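You operate a simulated robot arm through the tools that you are given. There is no shell and no other tool. Be economical: measure what you need, move in short steps, check, and stop when the job is done.

Carry out the task below with a simulated robot arm. There is one attempt and no reset: what you move stays moved.

TASK
Put the white clip from the white table in the green bin of the tall rack.

The check looks at the end state, three seconds after you hand in, the way a careful person would. Anything else that was tipped, shoved, dropped, spilled or broken makes it a failure.

THE ROBOT
A 7-joint arm with a two-finger parallel gripper, fixed in place. Base frame: the origin is at the foot of the arm, x ahead of it, y to its left, z up; the work surface is at about z = 0. Lengths are in cm, angles in degrees, forces in N, time in s.
With the tool pointing down near the work surface it reaches from about 24 to 62 cm from the base axis. Its first joint turns from -66.0 to 66.0 degrees. Payload 2.6 kg.
Tool frame: the origin (TCP) lies between the finger pads and is the grasp point; the fingertips stand 3 cm ahead of it; z points along the fingers, y is the line along which they close. Largest opening 9.4 cm; finger width 2.8, thickness 1; the body of the gripper, 5 by 9.6 cm, starts 5.5 cm behind the TCP.
Orientation is told as [roll, pitch, yaw] about the base's x, y, z axes, in that order, counted from this pose: with the fingers straight down and closing along the base's y, the tool's x points along the base's -x, its y along +y and its z along -z.

THE INTERFACE
- The arm moves only by the tool apply_moves. Its arguments are lists of equal length, an entry for each row: "offset": the shift along the base's x, y, z in cm, a list of three; "yaw": the turn about the base's z in degrees; "grip": the finger opening in cm, from 0 to 9.4. In form: {"offset": [[tx, ty, tz], ...], "yaw": [yaw, ...], "grip": [grip, ...]}. A call has 1 to 20 rows; each row is the pose to reach, as a shift and turn from the pose commanded when the call began. Each row takes 0.2 s and may step no farther than 5 cm and 8.6 degrees from the row before; otherwise, or with a gripper value out of range, the whole call is refused. A pose out of reach is approached as far as the arm can. The call stops where the force on the tool passes 40 N (or 10 N more than at its start, if that is more) or the arm is blocked; 0.2 s more then pass. Each finger travels about 7.2 cm/s and halts on what it meets, pressing with about 33 N; the grip force reading is that of the motor and also rises with nothing between the fingers. The clock runs only during rows and for 0.2 s after the last one: add rows that repeat a pose to give the fingers time. It gives the time, the measured TCP pose, the force on the tool (base axes), the opening and the grip force at its end, in the units of the frame above (readings bear some noise), and new pictures: "show" is both (left out), scene, wrist or none.
- Cameras (640 x 400 px; columns grow to the right, rows downward): "scene" is fixed at [2.65, 42.63, 56.21]; the picture's right is [-0.85, -0.53, 0.00], its down [-0.31, 0.50, -0.81] and it looks along [0.43, -0.69, -0.59] (base axes); focal length 359 px, centre (320, 200). "wrist" rides on the gripper at [-3.7, 0, -5.8] in the tool frame; the picture's right is [0.00, -1.00, 0.00], its down [0.97, 0.00, -0.24] and it looks along [0.24, 0.00, 0.97] (tool axes); focal length 218 px, centre (320, 200). There is no depth. A picture from a camera that has moved, and an enlarged one, comes with that camera's place and axes in the base frame and with its lens.
- zoom(camera, box): a new picture of the part [left, top, right, bottom] of that camera's present view, enlarged. The clock stands still meanwhile.
- sign_off(): hands the job in; it is judged then, once.

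Go step by step. Nothing tells you positions but the pictures and the camera data: compare them with the known pose of the tool, close in by small moves and look again before you grip or let go. The budget is 90 turns and 170 pictures, counting those below and the enlarged ones. Unless the task says otherwise, let go and move clear before handing in, and close with one line.

The tools are called after "Call:" by a JSON object that holds its "method" and its "body". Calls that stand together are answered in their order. apply_moves: Moves the arm, as the interface text tells. Its arguments: {"type":"object","properties":{"offset":{"type":"array","items":{"type":"array","items":{"type":"number"}}},"yaw":{"type":"array","items":{"type":"number"}},"grip":{"type":"array","items":{"type":"number"}},"show":{"type":"string","enum":["both","scene","wrist","none"]}},"required":["offset","yaw","grip"]} The other tools are called the same way: zoom (camera, box) takes an enlarged picture of a part of a camera's view; sign_off () hands the job in.

At the start:

```text
time_s: 0.0
position: [46.43, -0.83, 27.53]
orientation: [-0.1, 0.1, 0.0]
contact_force: [-0.2, -0.1, -1.0]
opening: 9.38
grip_force: 0.0
```

scene: 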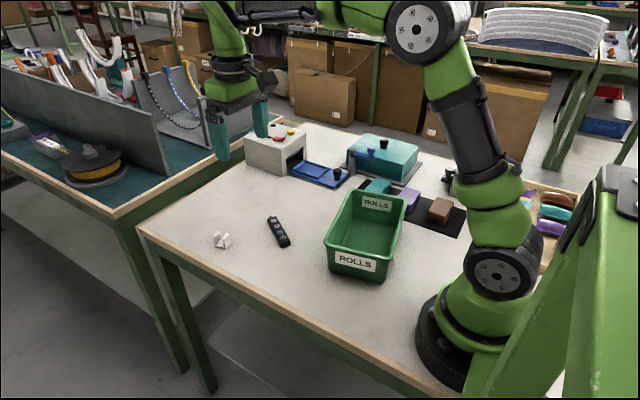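
wrist: 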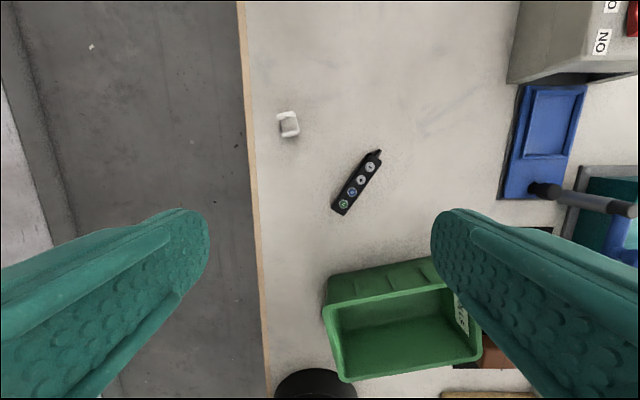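

I see the white clip on the table near the left edge, a remote, and a green "ROLLS" bin on the table; the tall rack isn't yet obvious. I'll zoom in before moving.

Call:
{"method": "zoom", "body": {"camera": "scene", "box": [180, 160, 420, 310]}}

Call:
{"method": "zoom", "body": {"camera": "scene", "box": [400, 130, 640, 400]}}

Call:
{"method": "zoom", "body": {"camera": "wrist", "box": [240, 80, 400, 180]}}

```text
2.67 times, centred on (300, 235) of scene
camera zoom: at [2.65, 42.63, 56.21], right [-0.85, -0.53, 0.0], down [-0.31, 0.5, -0.81], along [0.43, -0.69, -0.59], focal length 957 px, centre (373, 107)
```

zoom: 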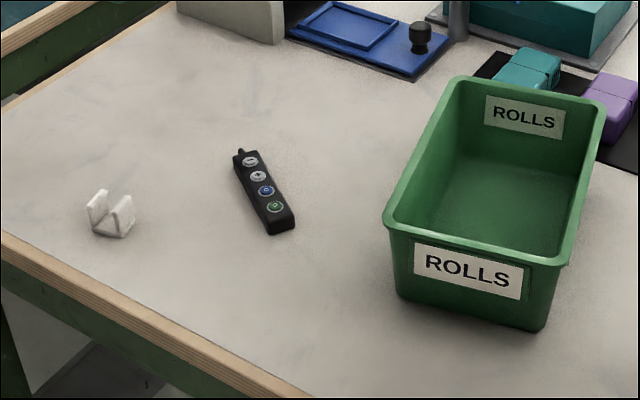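

```text
1.48 times, centred on (520, 265) of scene
camera zoom: at [2.65, 42.63, 56.21], right [-0.85, -0.53, 0.0], down [-0.31, 0.5, -0.81], along [0.43, -0.69, -0.59], focal length 532 px, centre (24, 104)
```

zoom: 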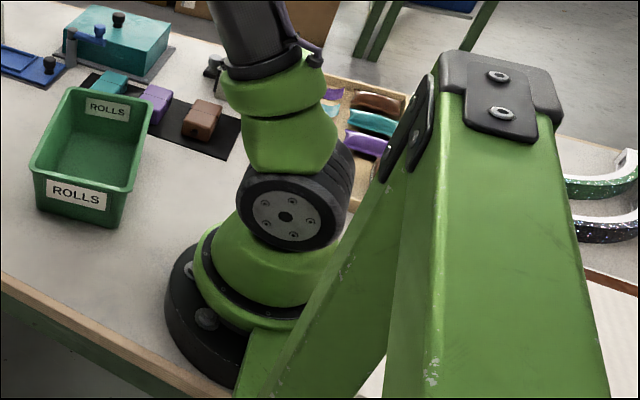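

```text
4.00 times, centred on (320, 130) of wrist
camera zoom: at [50.19, -0.75, 33.38], right [0.0, -1.0, 0.0], down [-0.97, 0.0, 0.24], along [-0.24, 0.0, -0.97], focal length 873 px, centre (320, 480)
```

zoom: 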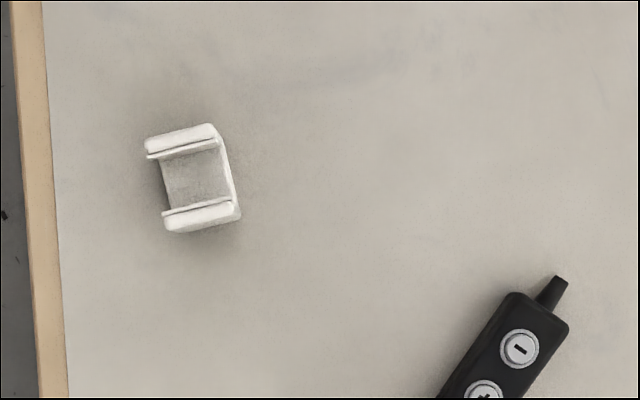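

The clip is at roughly (53, 3.5), a U shape with its walls nearly along y. No rack is visible yet, so I'll raise the arm and look around before touching anything.

Call:
{"method": "apply_moves", "body": {"offset": [[0, 0, 5], [-3, -3, 9], [-5, -7, 11], [-6, -12, 11], [-7, -17, 11], [-9, -21, 11]], "yaw": [0, 0, 0, 0, 0, 0], "grip": [9.4, 9.4, 9.4, 9.4, 9.4, 9.4]}}

```text
refused: row 2 steps farther than a row can; nothing moved
```

The second step was too long, so nothing moved. I'll resend the lift with smaller steps to look for the rack.

Call:
{"method": "apply_moves", "body": {"offset": [[0, 0, 4], [-2, -2, 7], [-4, -5, 9], [-5, -9, 10], [-6, -13, 10], [-7, -17, 10], [-9, -21, 10]], "yaw": [0, 0, 0, 0, 0, 0, 0], "grip": [9.4, 9.4, 9.4, 9.4, 9.4, 9.4, 9.4]}}

```text
time_s: 1.6
position: [37.41, -22.04, 37.49]
orientation: [0.0, 0.0, 0.0]
contact_force: [0.4, -0.3, -0.2]
opening: 9.4
grip_force: 0.0
camera wrist: at [41.1, -21.88, 43.33], right [0.0, -1.0, 0.0], down [-0.97, 0.0, 0.24], along [-0.24, 0.0, -0.97], focal length 218 px, centre (320, 200)
```

scene: 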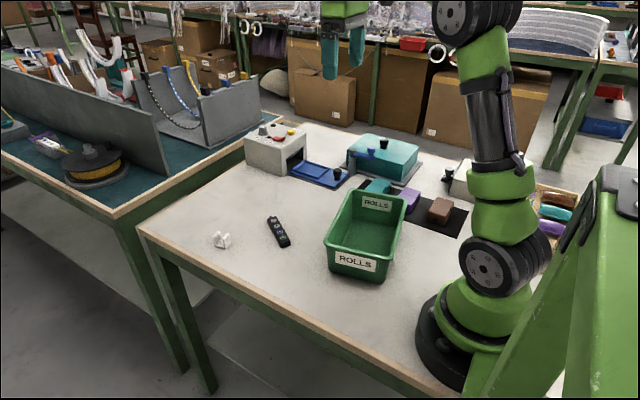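
wrist: 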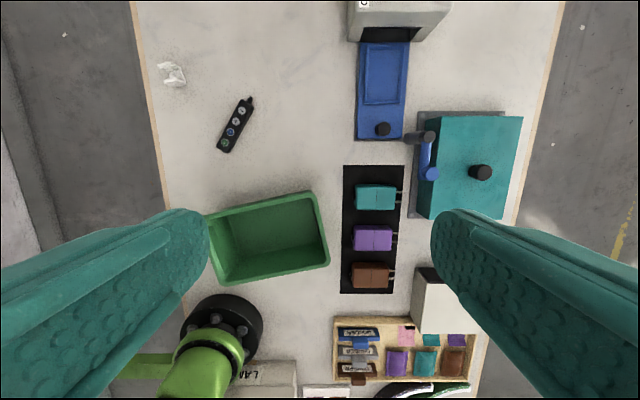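

I see the whole table from above: green ROLLS bin, remote, machines, a small wooden tray — still no tall rack. I'll zoom in on the lower part and the background.

Call:
{"method": "zoom", "body": {"camera": "wrist", "box": [100, 280, 500, 400]}}

Call:
{"method": "zoom", "body": {"camera": "scene", "box": [380, 0, 640, 180]}}

Call:
{"method": "zoom", "body": {"camera": "scene", "box": [0, 0, 260, 180]}}

```text
1.60 times, centred on (300, 340) of wrist
camera zoom: at [41.1, -21.88, 43.33], right [0.0, -1.0, 0.0], down [-0.97, 0.0, 0.24], along [-0.24, 0.0, -0.97], focal length 349 px, centre (352, -24)
```

zoom: 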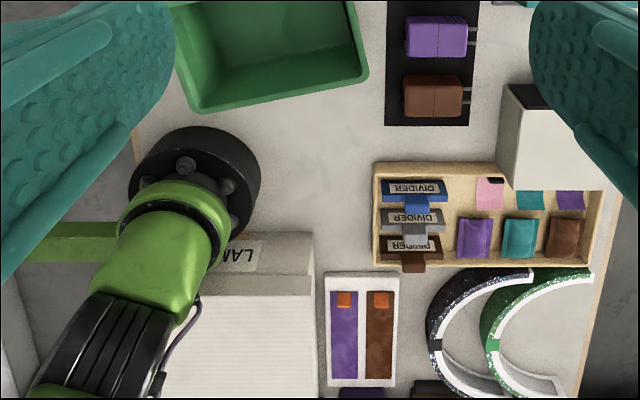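

```text
2.22 times, centred on (510, 90) of scene
camera zoom: at [2.65, 42.63, 56.21], right [-0.85, -0.53, 0.0], down [-0.31, 0.5, -0.81], along [0.43, -0.69, -0.59], focal length 797 px, centre (-102, 444)
```

zoom: 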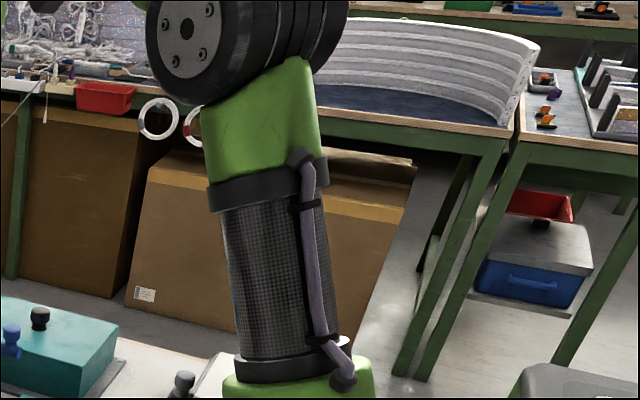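

```text
2.22 times, centred on (130, 90) of scene
camera zoom: at [2.65, 42.63, 56.21], right [-0.85, -0.53, 0.0], down [-0.31, 0.5, -0.81], along [0.43, -0.69, -0.59], focal length 797 px, centre (742, 444)
```

zoom: 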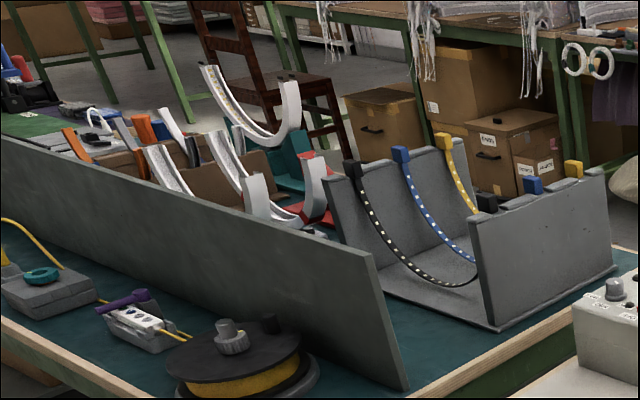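

Still no rack; the left side (behind the scene camera) and the back are unseen. I'll return toward the centre turning the wrist so its camera looks to +y.

Call:
{"method": "apply_moves", "body": {"offset": [[0, 3, 0], [0, 6, 0], [0, 9, 0], [0, 12, 0], [0, 15, 0], [0, 18, 0], [0, 20, 0], [0, 20, 0], [0, 20, 0], [0, 20, 0], [0, 20, 0]], "yaw": [-8.5, -17, -25.5, -34, -42.5, -51, -59.5, -68, -76.5, -85, -90], "grip": [9.4, 9.4, 9.4, 9.4, 9.4, 9.4, 9.4, 9.4, 9.4, 9.4, 9.4]}}

```text
time_s: 4.0
position: [37.48, -1.74, 37.54]
orientation: [0.0, 0.0, -90.1]
contact_force: [-0.2, 0.3, 0.1]
opening: 9.4
grip_force: 0.1
camera wrist: at [37.49, -5.42, 43.37], right [-1.0, 0.0, 0.0], down [0.0, 0.97, 0.24], along [0.0, 0.24, -0.97], focal length 218 px, centre (320, 200)
```

scene: 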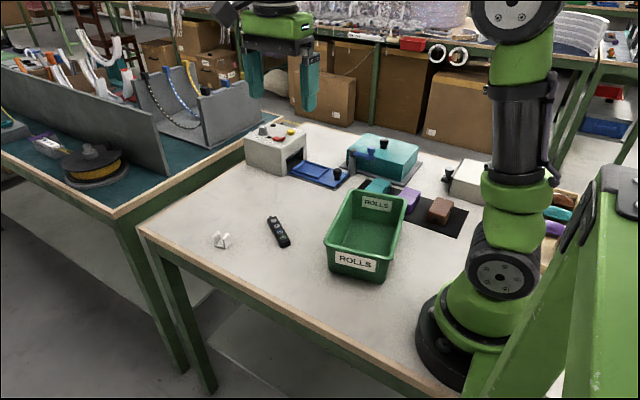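
wrist: 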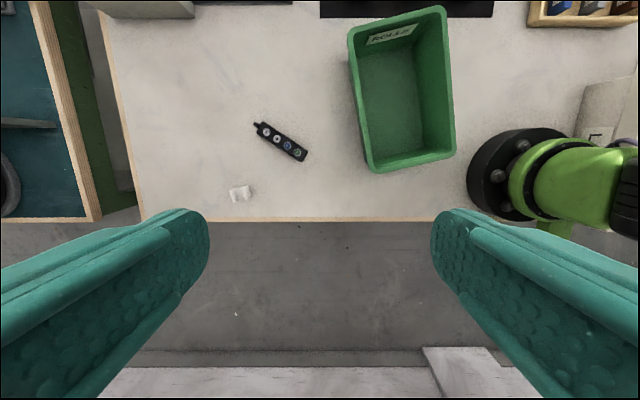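

To the left, beyond the floor, there is some pale structure at the bottom of the view. I'll move a little to +y (well clear) and higher to see it.

Call:
{"method": "apply_moves", "body": {"offset": [[0, 3, 3], [0, 6, 6], [0, 10, 8], [0, 14, 8]], "yaw": [0, 0, 0, 0], "grip": [9.4, 9.4, 9.4, 9.4]}}

```text
time_s: 5.0
position: [37.72, 12.15, 45.47]
orientation: [0.0, 0.0, -90.0]
contact_force: [0.6, 0.1, 1.0]
opening: 9.41
grip_force: 0.0
camera wrist: at [37.59, 8.54, 51.36], right [-1.0, 0.0, 0.0], down [0.0, 0.97, 0.24], along [0.0, 0.24, -0.97], focal length 218 px, centre (320, 200)
```

scene: 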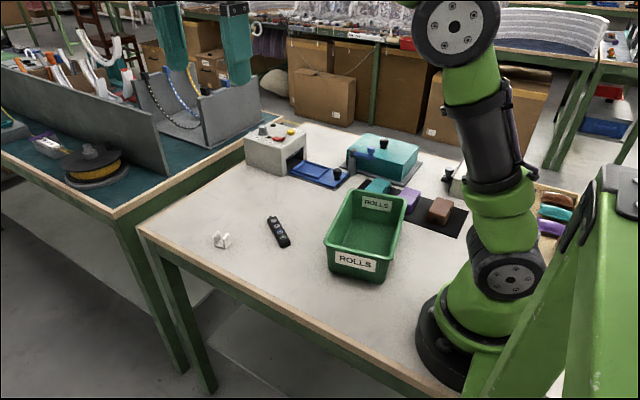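
wrist: 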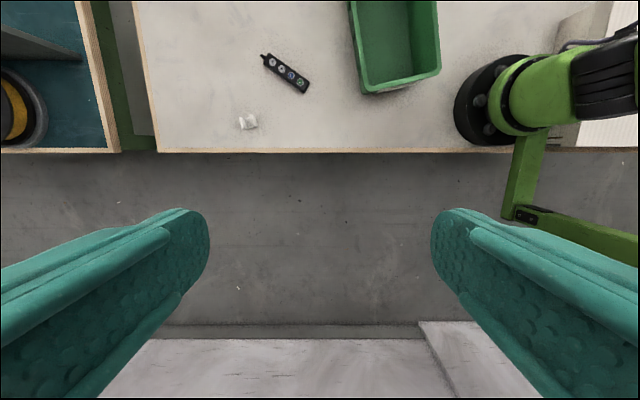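

The left side shows only floor, an A-frame by the base and a wall. I'll look backward on the left (camera toward -x) next.

Call:
{"method": "apply_moves", "body": {"offset": [[-1, 1, 0], [-2, 2, 0], [-3, 3, 0], [-4, 4, 0], [-5, 4, 0], [-6, 4, 0], [-7, 4, 0], [-7, 4, 0], [-7, 4, 0], [-7, 4, 0], [-7, 4, 0]], "yaw": [8.5, 17, 25.5, 34, 42.5, 51, 59.5, 68, 76.5, 85, 90], "grip": [9.4, 9.4, 9.4, 9.4, 9.4, 9.4, 9.4, 9.4, 9.4, 9.4, 0.5], "show": "wrist"}}

Call:
{"method": "apply_moves", "body": {"offset": [[0, -4, 0], [0, -8, 0], [0, -12, 0], [0, -16, 0], [0, -20, 0], [0, -24, 0], [0, -28, 0], [0, -32, 0], [-1, -36, 0], [-2, -40, 0], [-3, -44, 0]], "yaw": [0, 0, 0, 0, 0, 0, 0, 0, 0, 0, 0], "grip": [0.5, 0.5, 0.5, 0.5, 0.5, 0.5, 0.5, 0.5, 0.5, 0.5, 0.5], "show": "wrist"}}

```text
time_s: 7.4
position: [30.56, 16.17, 45.49]
orientation: [-0.1, -0.1, 0.2]
contact_force: [0.9, 0.1, 0.4]
opening: 3.85
grip_force: 0.0
camera wrist: at [34.17, 16.26, 51.38], right [0.0, -1.0, 0.0], down [-0.97, 0.0, 0.24], along [-0.24, 0.0, -0.97], focal length 218 px, centre (320, 200)
```

wrist: 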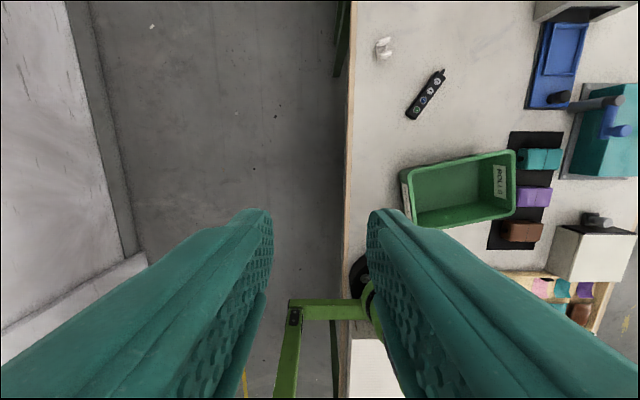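

```text
time_s: 9.8
position: [27.51, -27.87, 45.53]
orientation: [0.0, -0.1, 0.0]
contact_force: [1.0, 0.6, 0.7]
opening: 0.49
grip_force: 0.1
camera wrist: at [31.17, -27.79, 51.34], right [0.0, -1.0, 0.0], down [-0.97, 0.0, 0.24], along [-0.24, 0.0, -0.97], focal length 218 px, centre (320, 200)
```

wrist: 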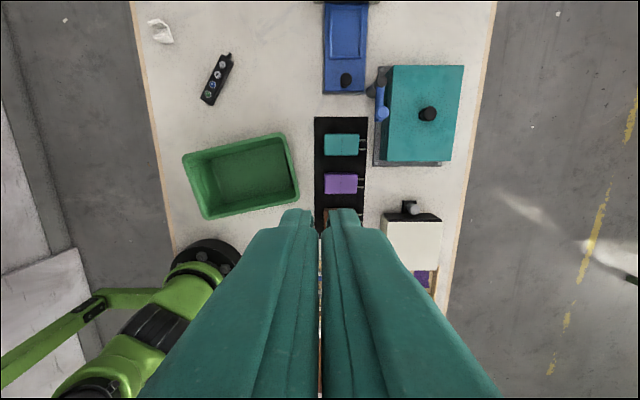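

Nothing tall within reach on the right-rear either. I'll turn the camera toward -y and then forward to complete the survey.

Call:
{"method": "apply_moves", "body": {"offset": [[1, 0, 0], [2, 0, 0], [3, 0, 0], [4, 0, 0], [5, 0, 0], [6, 0, 0], [7, 0, 0], [8, 0, 0], [8, 0, 0], [8, 0, 0], [8, 0, 0]], "yaw": [8.5, 17, 25.5, 34, 42.5, 51, 59.5, 68, 76.5, 85, 90], "grip": [0.5, 0.5, 0.5, 0.5, 0.5, 0.5, 0.5, 0.5, 0.5, 0.5, 0.5], "show": "both"}}

Call:
{"method": "apply_moves", "body": {"offset": [[1, 3, 0], [2, 6, 0], [3, 9, 0], [4, 12, 0], [5, 15, 0], [6, 18, 0], [7, 20, 0], [8, 20, 0], [8, 20, 0], [8, 20, 0], [8, 20, 0]], "yaw": [8.5, 17, 25.5, 34, 42.5, 51, 59.5, 68, 76.5, 85, 90], "grip": [0.5, 0.5, 0.5, 0.5, 0.5, 0.5, 0.5, 0.5, 0.5, 0.5, 0.5], "show": "wrist"}}

Call:
{"method": "zoom", "body": {"camera": "scene", "box": [480, 0, 640, 100]}}

Call:
{"method": "zoom", "body": {"camera": "scene", "box": [180, 0, 440, 130]}}

```text
time_s: 12.2
position: [37.64, -21.08, 42.66]
orientation: [0.0, 0.0, 90.1]
contact_force: [0.1, 0.8, -0.3]
opening: 0.52
grip_force: 0.1
out of reach, approached as far as the arm can: row 5, 6, 7, 8, 9, 10, 11
camera wrist: at [37.56, -17.25, 48.69], right [1.0, 0.0, 0.0], down [0.0, -0.97, 0.24], along [0.0, -0.24, -0.97], focal length 218 px, centre (320, 200)
```

scene: 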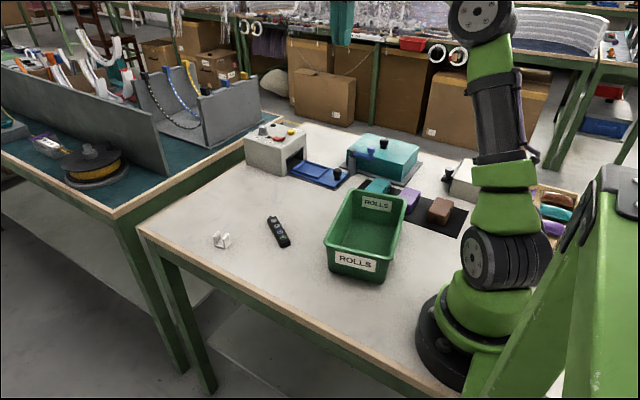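
wrist: 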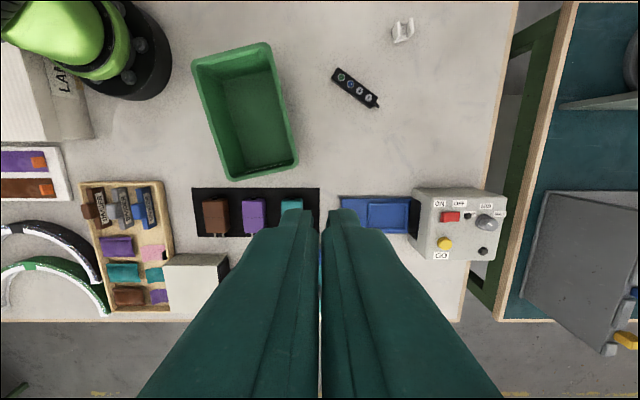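

```text
time_s: 14.6
position: [35.79, 4.79, 36.55]
orientation: [-4.8, 0.0, 167.9]
contact_force: [0.8, 0.3, 0.3]
opening: 0.49
grip_force: 0.0
out of reach, approached as far as the arm can: row 2, 3, 4, 5, 6, 7, 8, 9, 10, 11
camera wrist: at [32.09, 5.14, 42.48], right [0.21, 0.97, 0.08], down [0.95, -0.22, 0.24], along [0.25, 0.03, -0.97], focal length 218 px, centre (320, 200)
```

wrist: 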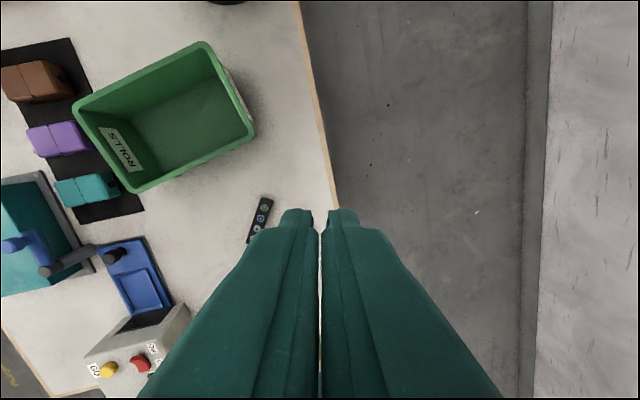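

```text
4.00 times, centred on (560, 50) of scene
camera zoom: at [2.66, 42.62, 56.21], right [-0.85, -0.53, 0.0], down [-0.31, 0.5, -0.81], along [0.43, -0.69, -0.59], focal length 1435 px, centre (-640, 800)
```

zoom: 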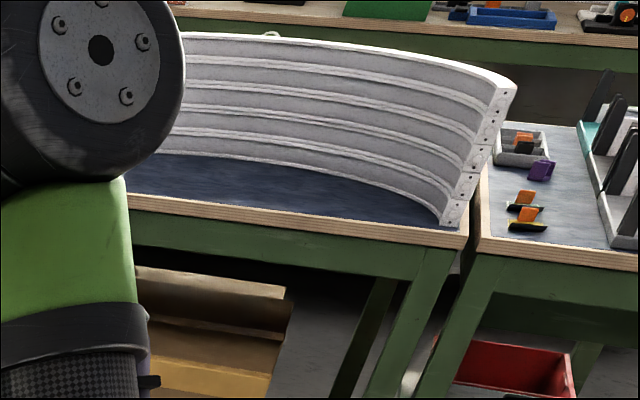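

```text
2.46 times, centred on (310, 65) of scene
camera zoom: at [2.66, 42.62, 56.21], right [-0.85, -0.53, 0.0], down [-0.31, 0.5, -0.81], along [0.43, -0.69, -0.59], focal length 883 px, centre (345, 532)
```

zoom: 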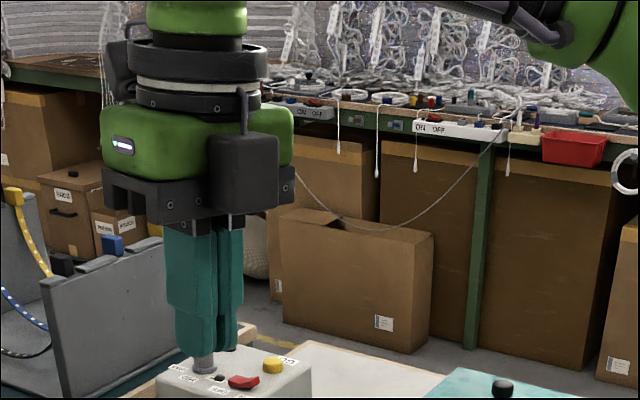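

No tall rack exists anywhere I can see or reach; the only green bin is the ROLLS bin on the table, so I take that as the target and will say so at the end. Now I unwind the wrist and head back toward the clip.

Call:
{"method": "apply_moves", "body": {"offset": [[0, 0, 0], [0, 0, 0], [0, 0, 0], [0, 0, 0], [0, 0, 0], [0, 0, 0], [0, 0, 0], [0, 0, 0], [0, 0, 0], [0, 0, 0], [0, 0, 0]], "yaw": [-8.5, -17, -25.5, -34, -42.5, -51, -59.5, -68, -76.5, -85, -90], "grip": [0.5, 0.5, 0.5, 0.5, 0.5, 0.5, 0.5, 0.5, 2, 4, 6], "show": "none"}}

Call:
{"method": "apply_moves", "body": {"offset": [[0, 0, 0], [0, 0, 0], [0, 0, 0], [0, 0, 0], [0, 0, 0], [0, 0, 0], [0, 0, 0], [0, 0, 0], [0, 0, 0], [0, 0, 0], [0, 0, 0]], "yaw": [-8.5, -17, -25.5, -34, -42.5, -51, -59.5, -68, -76.5, -85, -90], "grip": [6, 6, 6, 6, 6, 6, 6, 6, 6, 6, 6], "show": "both"}}

```text
time_s: 17.0
position: [35.75, 5.13, 36.73]
orientation: [-4.8, -0.1, 77.8]
contact_force: [0.0, -0.8, -0.4]
opening: 6.01
grip_force: 0.1
```

```text
time_s: 19.4
position: [35.84, 5.04, 36.73]
orientation: [-4.8, -0.1, -12.3]
contact_force: [-0.5, -0.1, 0.3]
opening: 6.01
grip_force: 0.1
camera wrist: at [39.51, 4.82, 42.6], right [-0.21, -0.97, 0.08], down [-0.94, 0.23, 0.24], along [-0.25, -0.03, -0.97], focal length 218 px, centre (320, 200)
```

scene: 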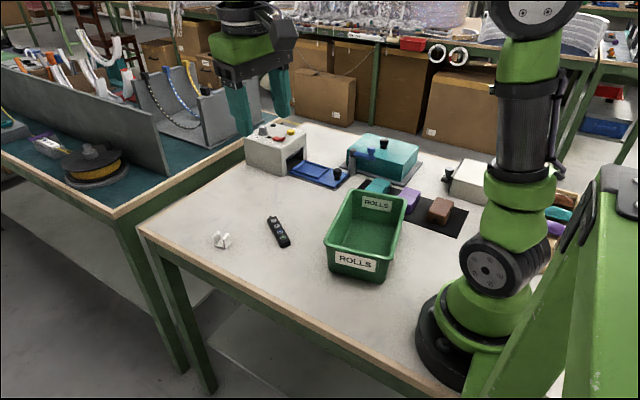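
wrist: 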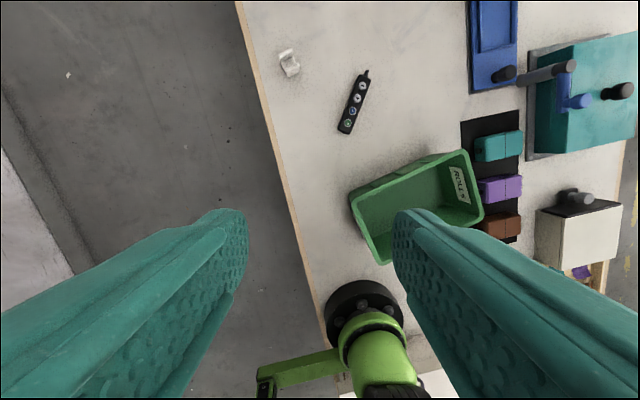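

The wrist is nearly unwound, with a small leftover 4.8° roll. Now I go over the clip at about z 20 with yaw about +17 and look.

Call:
{"method": "apply_moves", "body": {"offset": [[3, 0, 0], [6, -0.5, -2], [9, -1, -5], [12, -1, -8], [14, -1.5, -11], [16, -1.5, -14], [17.2, -1.5, -16]], "yaw": [5, 10, 15, 20, 25, 29, 29], "grip": [6, 6, 6, 6, 6, 6, 6]}}

Call:
{"method": "zoom", "body": {"camera": "wrist", "box": [240, 100, 400, 200]}}

```text
time_s: 21.0
position: [53.08, 3.64, 20.68]
orientation: [-4.8, -0.1, 17.1]
contact_force: [-0.2, 0.1, -0.1]
opening: 6.01
grip_force: 0.0
camera wrist: at [56.45, 5.24, 26.58], right [0.29, -0.95, 0.08], down [-0.93, -0.27, 0.24], along [-0.2, -0.15, -0.97], focal length 218 px, centre (320, 200)
```

scene: 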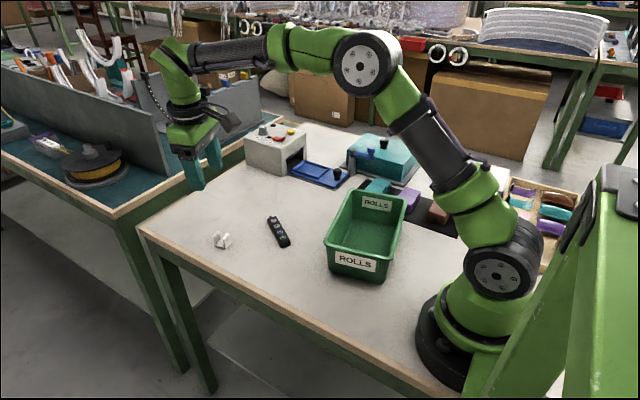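
wrist: 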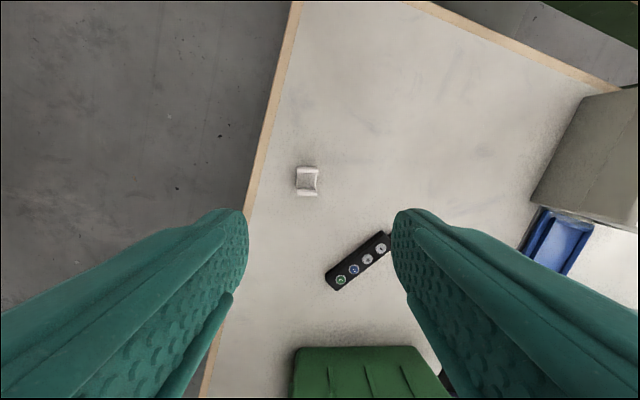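

```text
4.00 times, centred on (320, 150) of wrist
camera zoom: at [56.45, 5.24, 26.58], right [0.29, -0.95, 0.08], down [-0.93, -0.27, 0.24], along [-0.2, -0.15, -0.97], focal length 873 px, centre (320, 400)
```

zoom: 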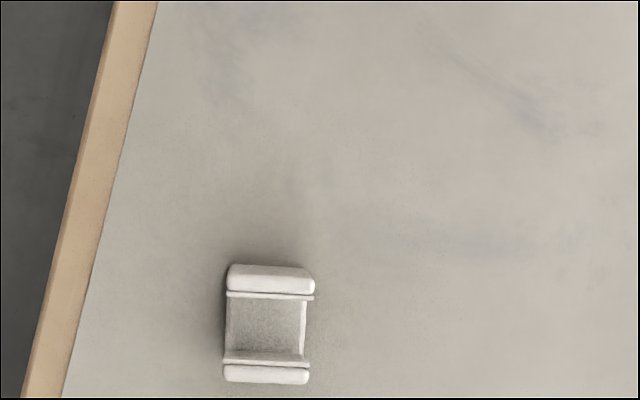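

The clip centre is at (53.05, 3.5), directly below and aligned with the fingers. I descend to just above the table in two stages.

Call:
{"method": "apply_moves", "body": {"offset": [[0, 0, -4], [0, 0, -8], [0, 0, -11], [0, 0, -13], [0, 0, -14.5]], "yaw": [0, 0, 0, 0, 0], "grip": [6, 6, 6, 6, 6]}}

Call:
{"method": "zoom", "body": {"camera": "scene", "box": [140, 170, 300, 270]}}

```text
time_s: 22.2
position: [52.98, 3.69, 6.18]
orientation: [-4.8, -0.1, 16.9]
contact_force: [-0.8, 0.1, 0.3]
opening: 6.01
grip_force: 0.0
camera wrist: at [56.37, 5.26, 11.97], right [0.29, -0.95, 0.08], down [-0.93, -0.26, 0.24], along [-0.2, -0.15, -0.97], focal length 218 px, centre (320, 200)
```

scene: 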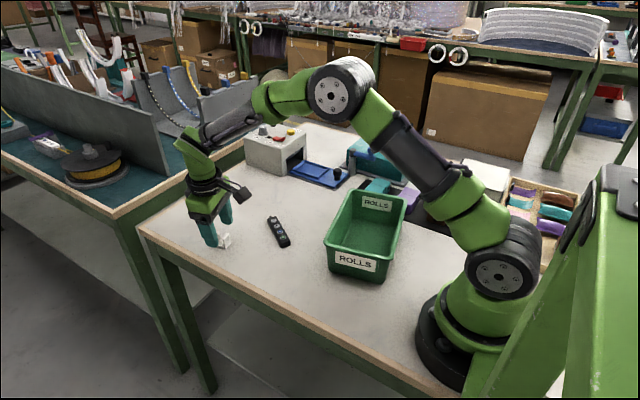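
wrist: 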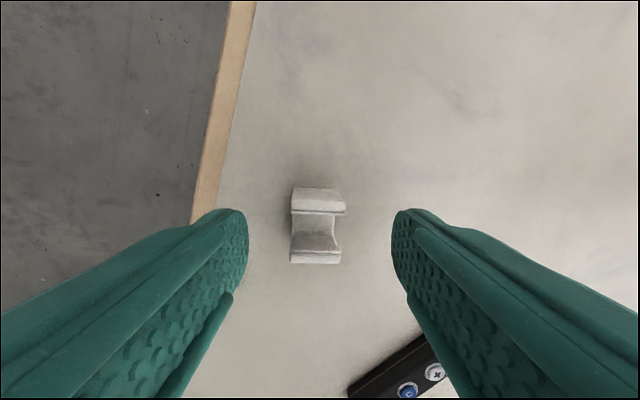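

```text
4.00 times, centred on (220, 220) of scene
camera zoom: at [2.65, 42.63, 56.21], right [-0.85, -0.53, 0.0], down [-0.31, 0.5, -0.81], along [0.43, -0.69, -0.59], focal length 1435 px, centre (720, 120)
```

zoom: 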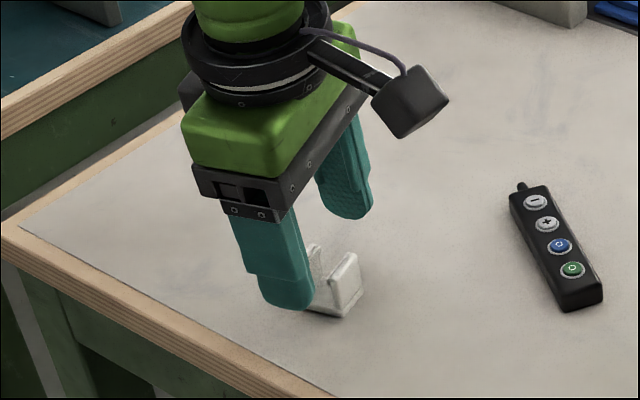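

The clip is centred between the fingers. I lower the last 2.4 cm with a slight correction, then close.

Call:
{"method": "apply_moves", "body": {"offset": [[-0.1, -0.1, -1], [-0.2, -0.15, -1.8], [-0.2, -0.15, -2.4]], "yaw": [0, 0, 0], "grip": [6, 6, 6], "show": "wrist"}}

Call:
{"method": "zoom", "body": {"camera": "scene", "box": [180, 200, 260, 250]}}

```text
time_s: 23.0
position: [52.85, 3.39, 3.8]
orientation: [-4.9, -0.1, 17.0]
contact_force: [-0.3, -0.7, -0.5]
opening: 5.99
grip_force: 0.0
camera wrist: at [56.14, 5.06, 9.62], right [0.29, -0.95, 0.08], down [-0.93, -0.26, 0.24], along [-0.2, -0.15, -0.97], focal length 218 px, centre (320, 200)
```

wrist: 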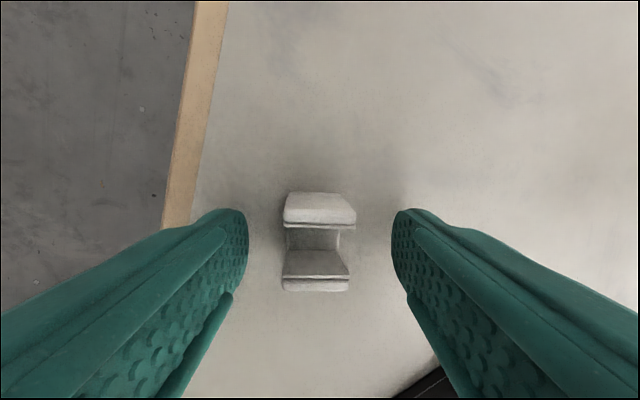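

```text
8.00 times, centred on (220, 225) of scene
camera zoom: at [2.65, 42.63, 56.21], right [-0.85, -0.53, 0.0], down [-0.31, 0.5, -0.81], along [0.43, -0.69, -0.59], focal length 2871 px, centre (1120, 0)
```

zoom: 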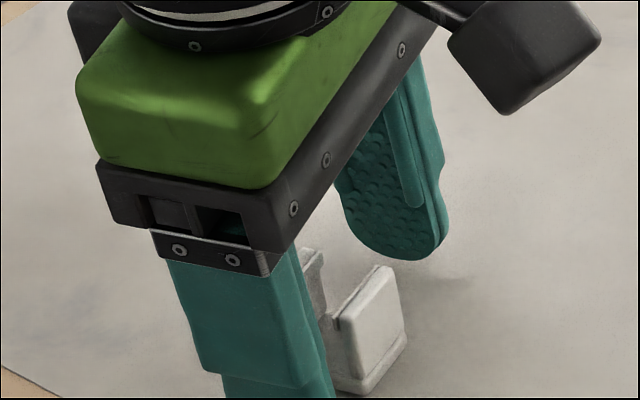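

The finger centreline at clip height projects to row ~242, right on the clip centre. Closing now.

Call:
{"method": "apply_moves", "body": {"offset": [[0, 0, 0], [0, 0, 0], [0, 0, 0], [0, 0, 0]], "yaw": [0, 0, 0, 0], "grip": [4, 3, 2, 1.5]}}

```text
time_s: 24.0
position: [52.6, 3.36, 3.75]
orientation: [-4.8, -0.2, 17.0]
contact_force: [0.2, -1.1, 0.0]
opening: 2.26
grip_force: 33.1
camera wrist: at [56.15, 5.05, 9.65], right [0.29, -0.95, 0.08], down [-0.93, -0.26, 0.24], along [-0.2, -0.15, -0.97], focal length 218 px, centre (320, 200)
```

scene: 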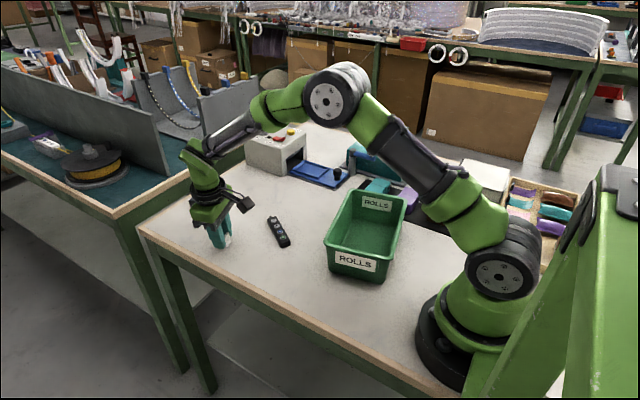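
wrist: 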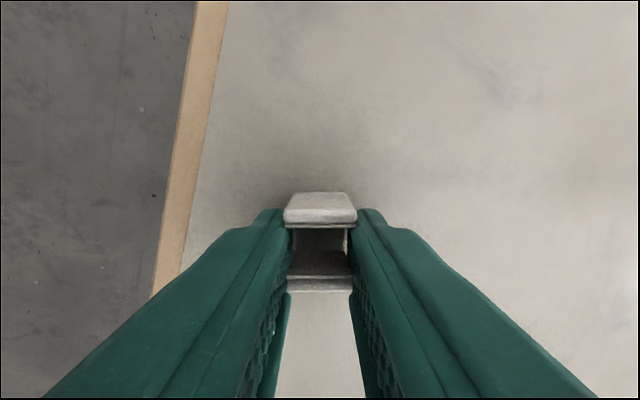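

The clip is gripped (opening 2.26, 33 N). The bin centre is at about (25, -12.5) with rim near z 9; I lift straight up and carry it part way over.

Call:
{"method": "apply_moves", "body": {"offset": [[0, 0, 2], [0, 0, 6], [0, 0, 10], [0, 0, 14], [-2, -1, 17], [-5, -3, 19], [-9, -5, 19], [-13, -7.5, 19], [-17, -10, 19], [-21, -12.5, 19], [-24, -14, 19]], "yaw": [0, 0, 0, 0, 0, 0, 0, 0, 0, 0, 0], "grip": [1.5, 1.5, 1.5, 1.5, 1.5, 1.5, 1.5, 1.5, 1.5, 1.5, 1.5]}}

```text
time_s: 26.4
position: [28.78, -10.62, 22.88]
orientation: [-4.8, -0.3, 17.0]
contact_force: [-0.2, -0.3, -0.3]
opening: 2.27
grip_force: 32.5
camera wrist: at [32.13, -8.94, 28.68], right [0.29, -0.95, 0.08], down [-0.93, -0.26, 0.24], along [-0.2, -0.15, -0.97], focal length 218 px, centre (320, 200)
```

scene: 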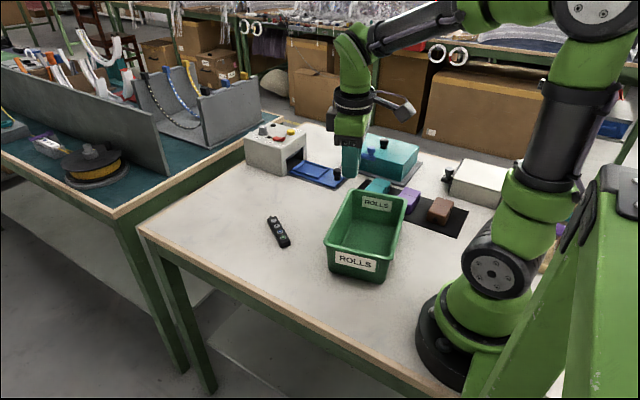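
wrist: 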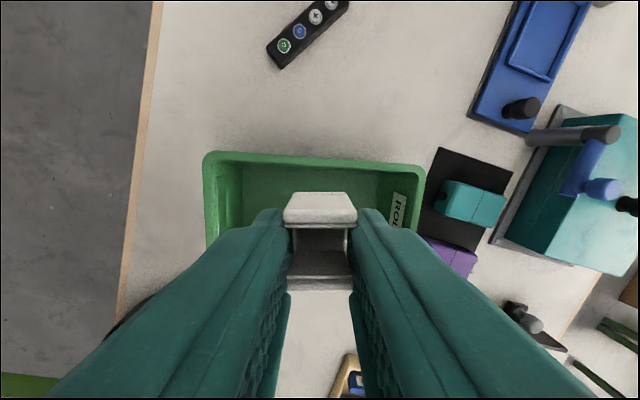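

The clip is still held and the bin is just below; its far rim is at x≈31.4, so the centre is about (25.6, -12). I move over it and lower to about z 15 to check.

Call:
{"method": "apply_moves", "body": {"offset": [[-1.6, -0.7, 0], [-3.2, -1.4, -1], [-3.2, -1.4, -4], [-3.2, -1.4, -7]], "yaw": [0, 0, 0, 0], "grip": [1.5, 1.5, 1.5, 1.5]}}

Call:
{"method": "zoom", "body": {"camera": "scene", "box": [290, 140, 450, 290]}}

```text
time_s: 27.4
position: [25.6, -11.98, 15.67]
orientation: [-4.7, -0.2, 16.9]
contact_force: [0.2, 0.1, -0.3]
opening: 2.27
grip_force: 32.3
camera wrist: at [28.9, -10.38, 21.68], right [0.29, -0.95, 0.08], down [-0.94, -0.26, 0.24], along [-0.2, -0.15, -0.97], focal length 218 px, centre (320, 200)
```

scene: 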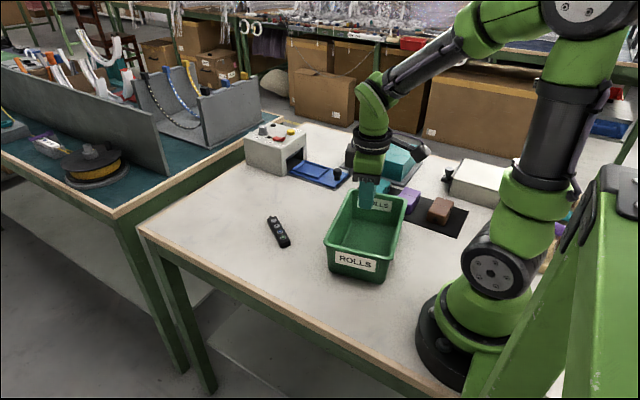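
wrist: 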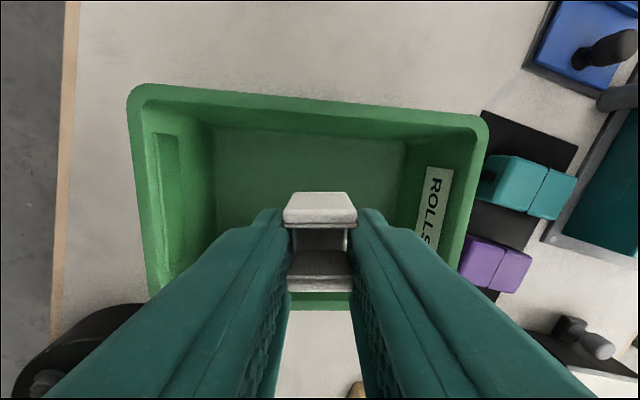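

```text
2.67 times, centred on (370, 215) of scene
camera zoom: at [2.65, 42.63, 56.21], right [-0.85, -0.53, 0.0], down [-0.31, 0.5, -0.81], along [0.43, -0.69, -0.59], focal length 957 px, centre (187, 160)
```

zoom: 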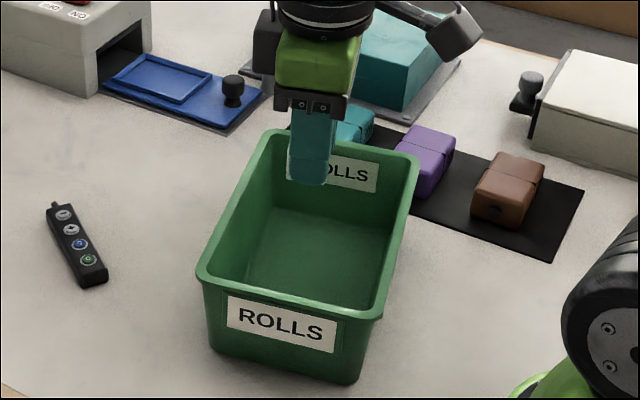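

The clip is centred over the bin opening (rim spans x≈19–32). I lower inside to z≈6 so it drops only a couple of cm.

Call:
{"method": "apply_moves", "body": {"offset": [[0, 0, -3], [0, 0, -6], [0, 0, -8], [0, 0, -9.5]], "yaw": [0, 0, 0, 0], "grip": [1.5, 1.5, 1.5, 1.5]}}

```text
time_s: 28.4
position: [25.67, -12.01, 6.32]
orientation: [-4.8, -0.2, 17.0]
contact_force: [0.4, -0.5, 0.1]
opening: 2.27
grip_force: 32.6
camera wrist: at [28.93, -10.36, 12.18], right [0.29, -0.95, 0.08], down [-0.94, -0.26, 0.24], along [-0.2, -0.15, -0.97], focal length 218 px, centre (320, 200)
```

scene: 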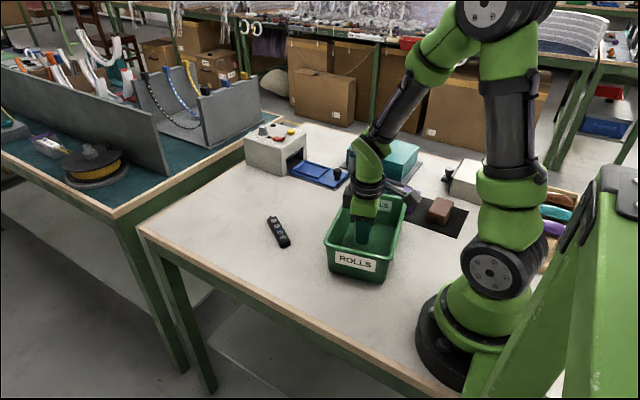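
wrist: 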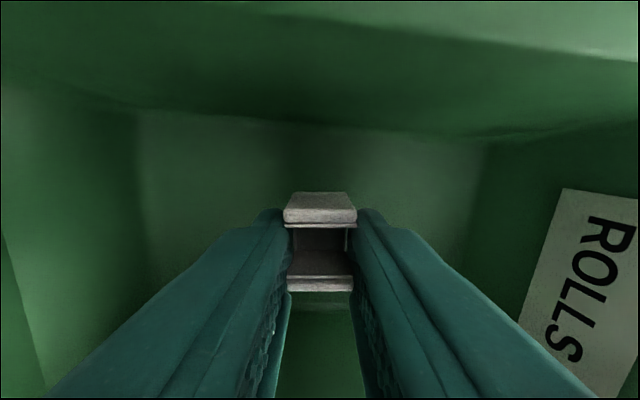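

The clip is inside the bin close above its floor. I open slightly to release, then rise straight up.

Call:
{"method": "apply_moves", "body": {"offset": [[0, 0, -1], [0, 0, -1], [0, 0, -1], [0, 0, -1], [0, 0, 2], [0, 0, 6], [0, 0, 10], [0, 0, 14], [2, 0, 17]], "yaw": [0, 0, 0, 0, 0, 0, 0, 0, 0], "grip": [1.5, 3, 4.5, 4.5, 4.5, 4.5, 4.5, 4.5, 4.5]}}

Call:
{"method": "zoom", "body": {"camera": "scene", "box": [290, 160, 450, 290]}}

```text
time_s: 30.4
position: [27.52, -11.9, 23.26]
orientation: [-4.8, -0.1, 17.0]
contact_force: [-1.0, -0.1, -0.1]
opening: 4.51
grip_force: 0.1
camera wrist: at [30.92, -10.37, 29.18], right [0.29, -0.95, 0.08], down [-0.93, -0.26, 0.24], along [-0.2, -0.15, -0.97], focal length 218 px, centre (320, 200)
```

scene: 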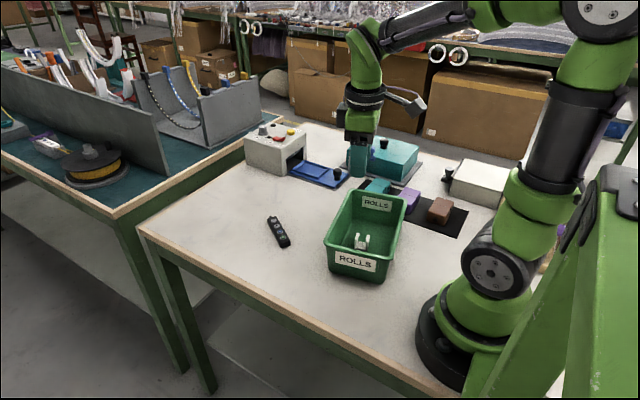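
wrist: 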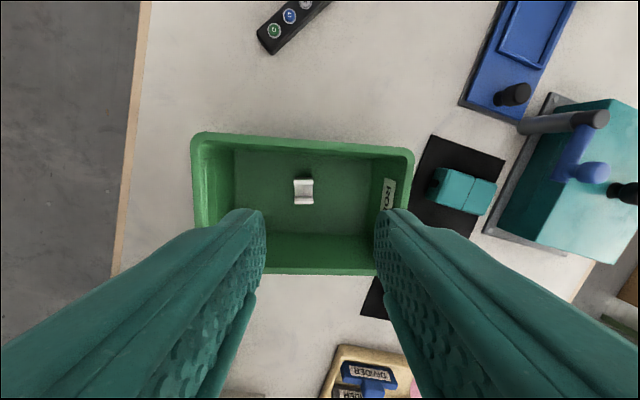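

```text
3.08 times, centred on (370, 225) of scene
camera zoom: at [2.65, 42.63, 56.21], right [-0.85, -0.53, 0.0], down [-0.31, 0.5, -0.81], along [0.43, -0.69, -0.59], focal length 1104 px, centre (166, 123)
```

zoom: 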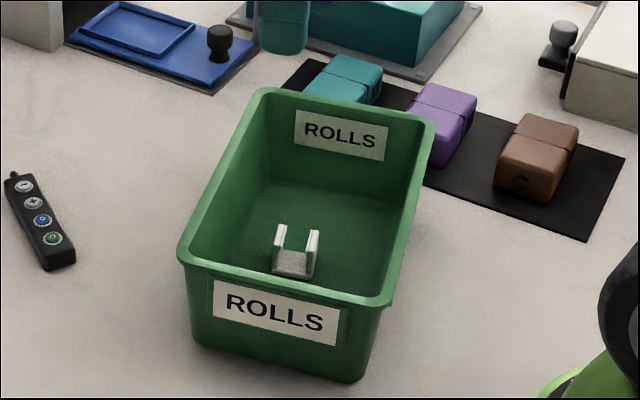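

The clip stands upright on the floor of the green bin, nothing else has moved, and the gripper is clear. I hand in.

Call:
{"method": "sign_off", "body": {}}

```text
The job is handed in.
```

The white clip is in the green "ROLLS" bin on the white table, but I found no tall rack in view or within reach, so I used the only green bin I could reach; if you meant a different bin, the clip still needs moving there.
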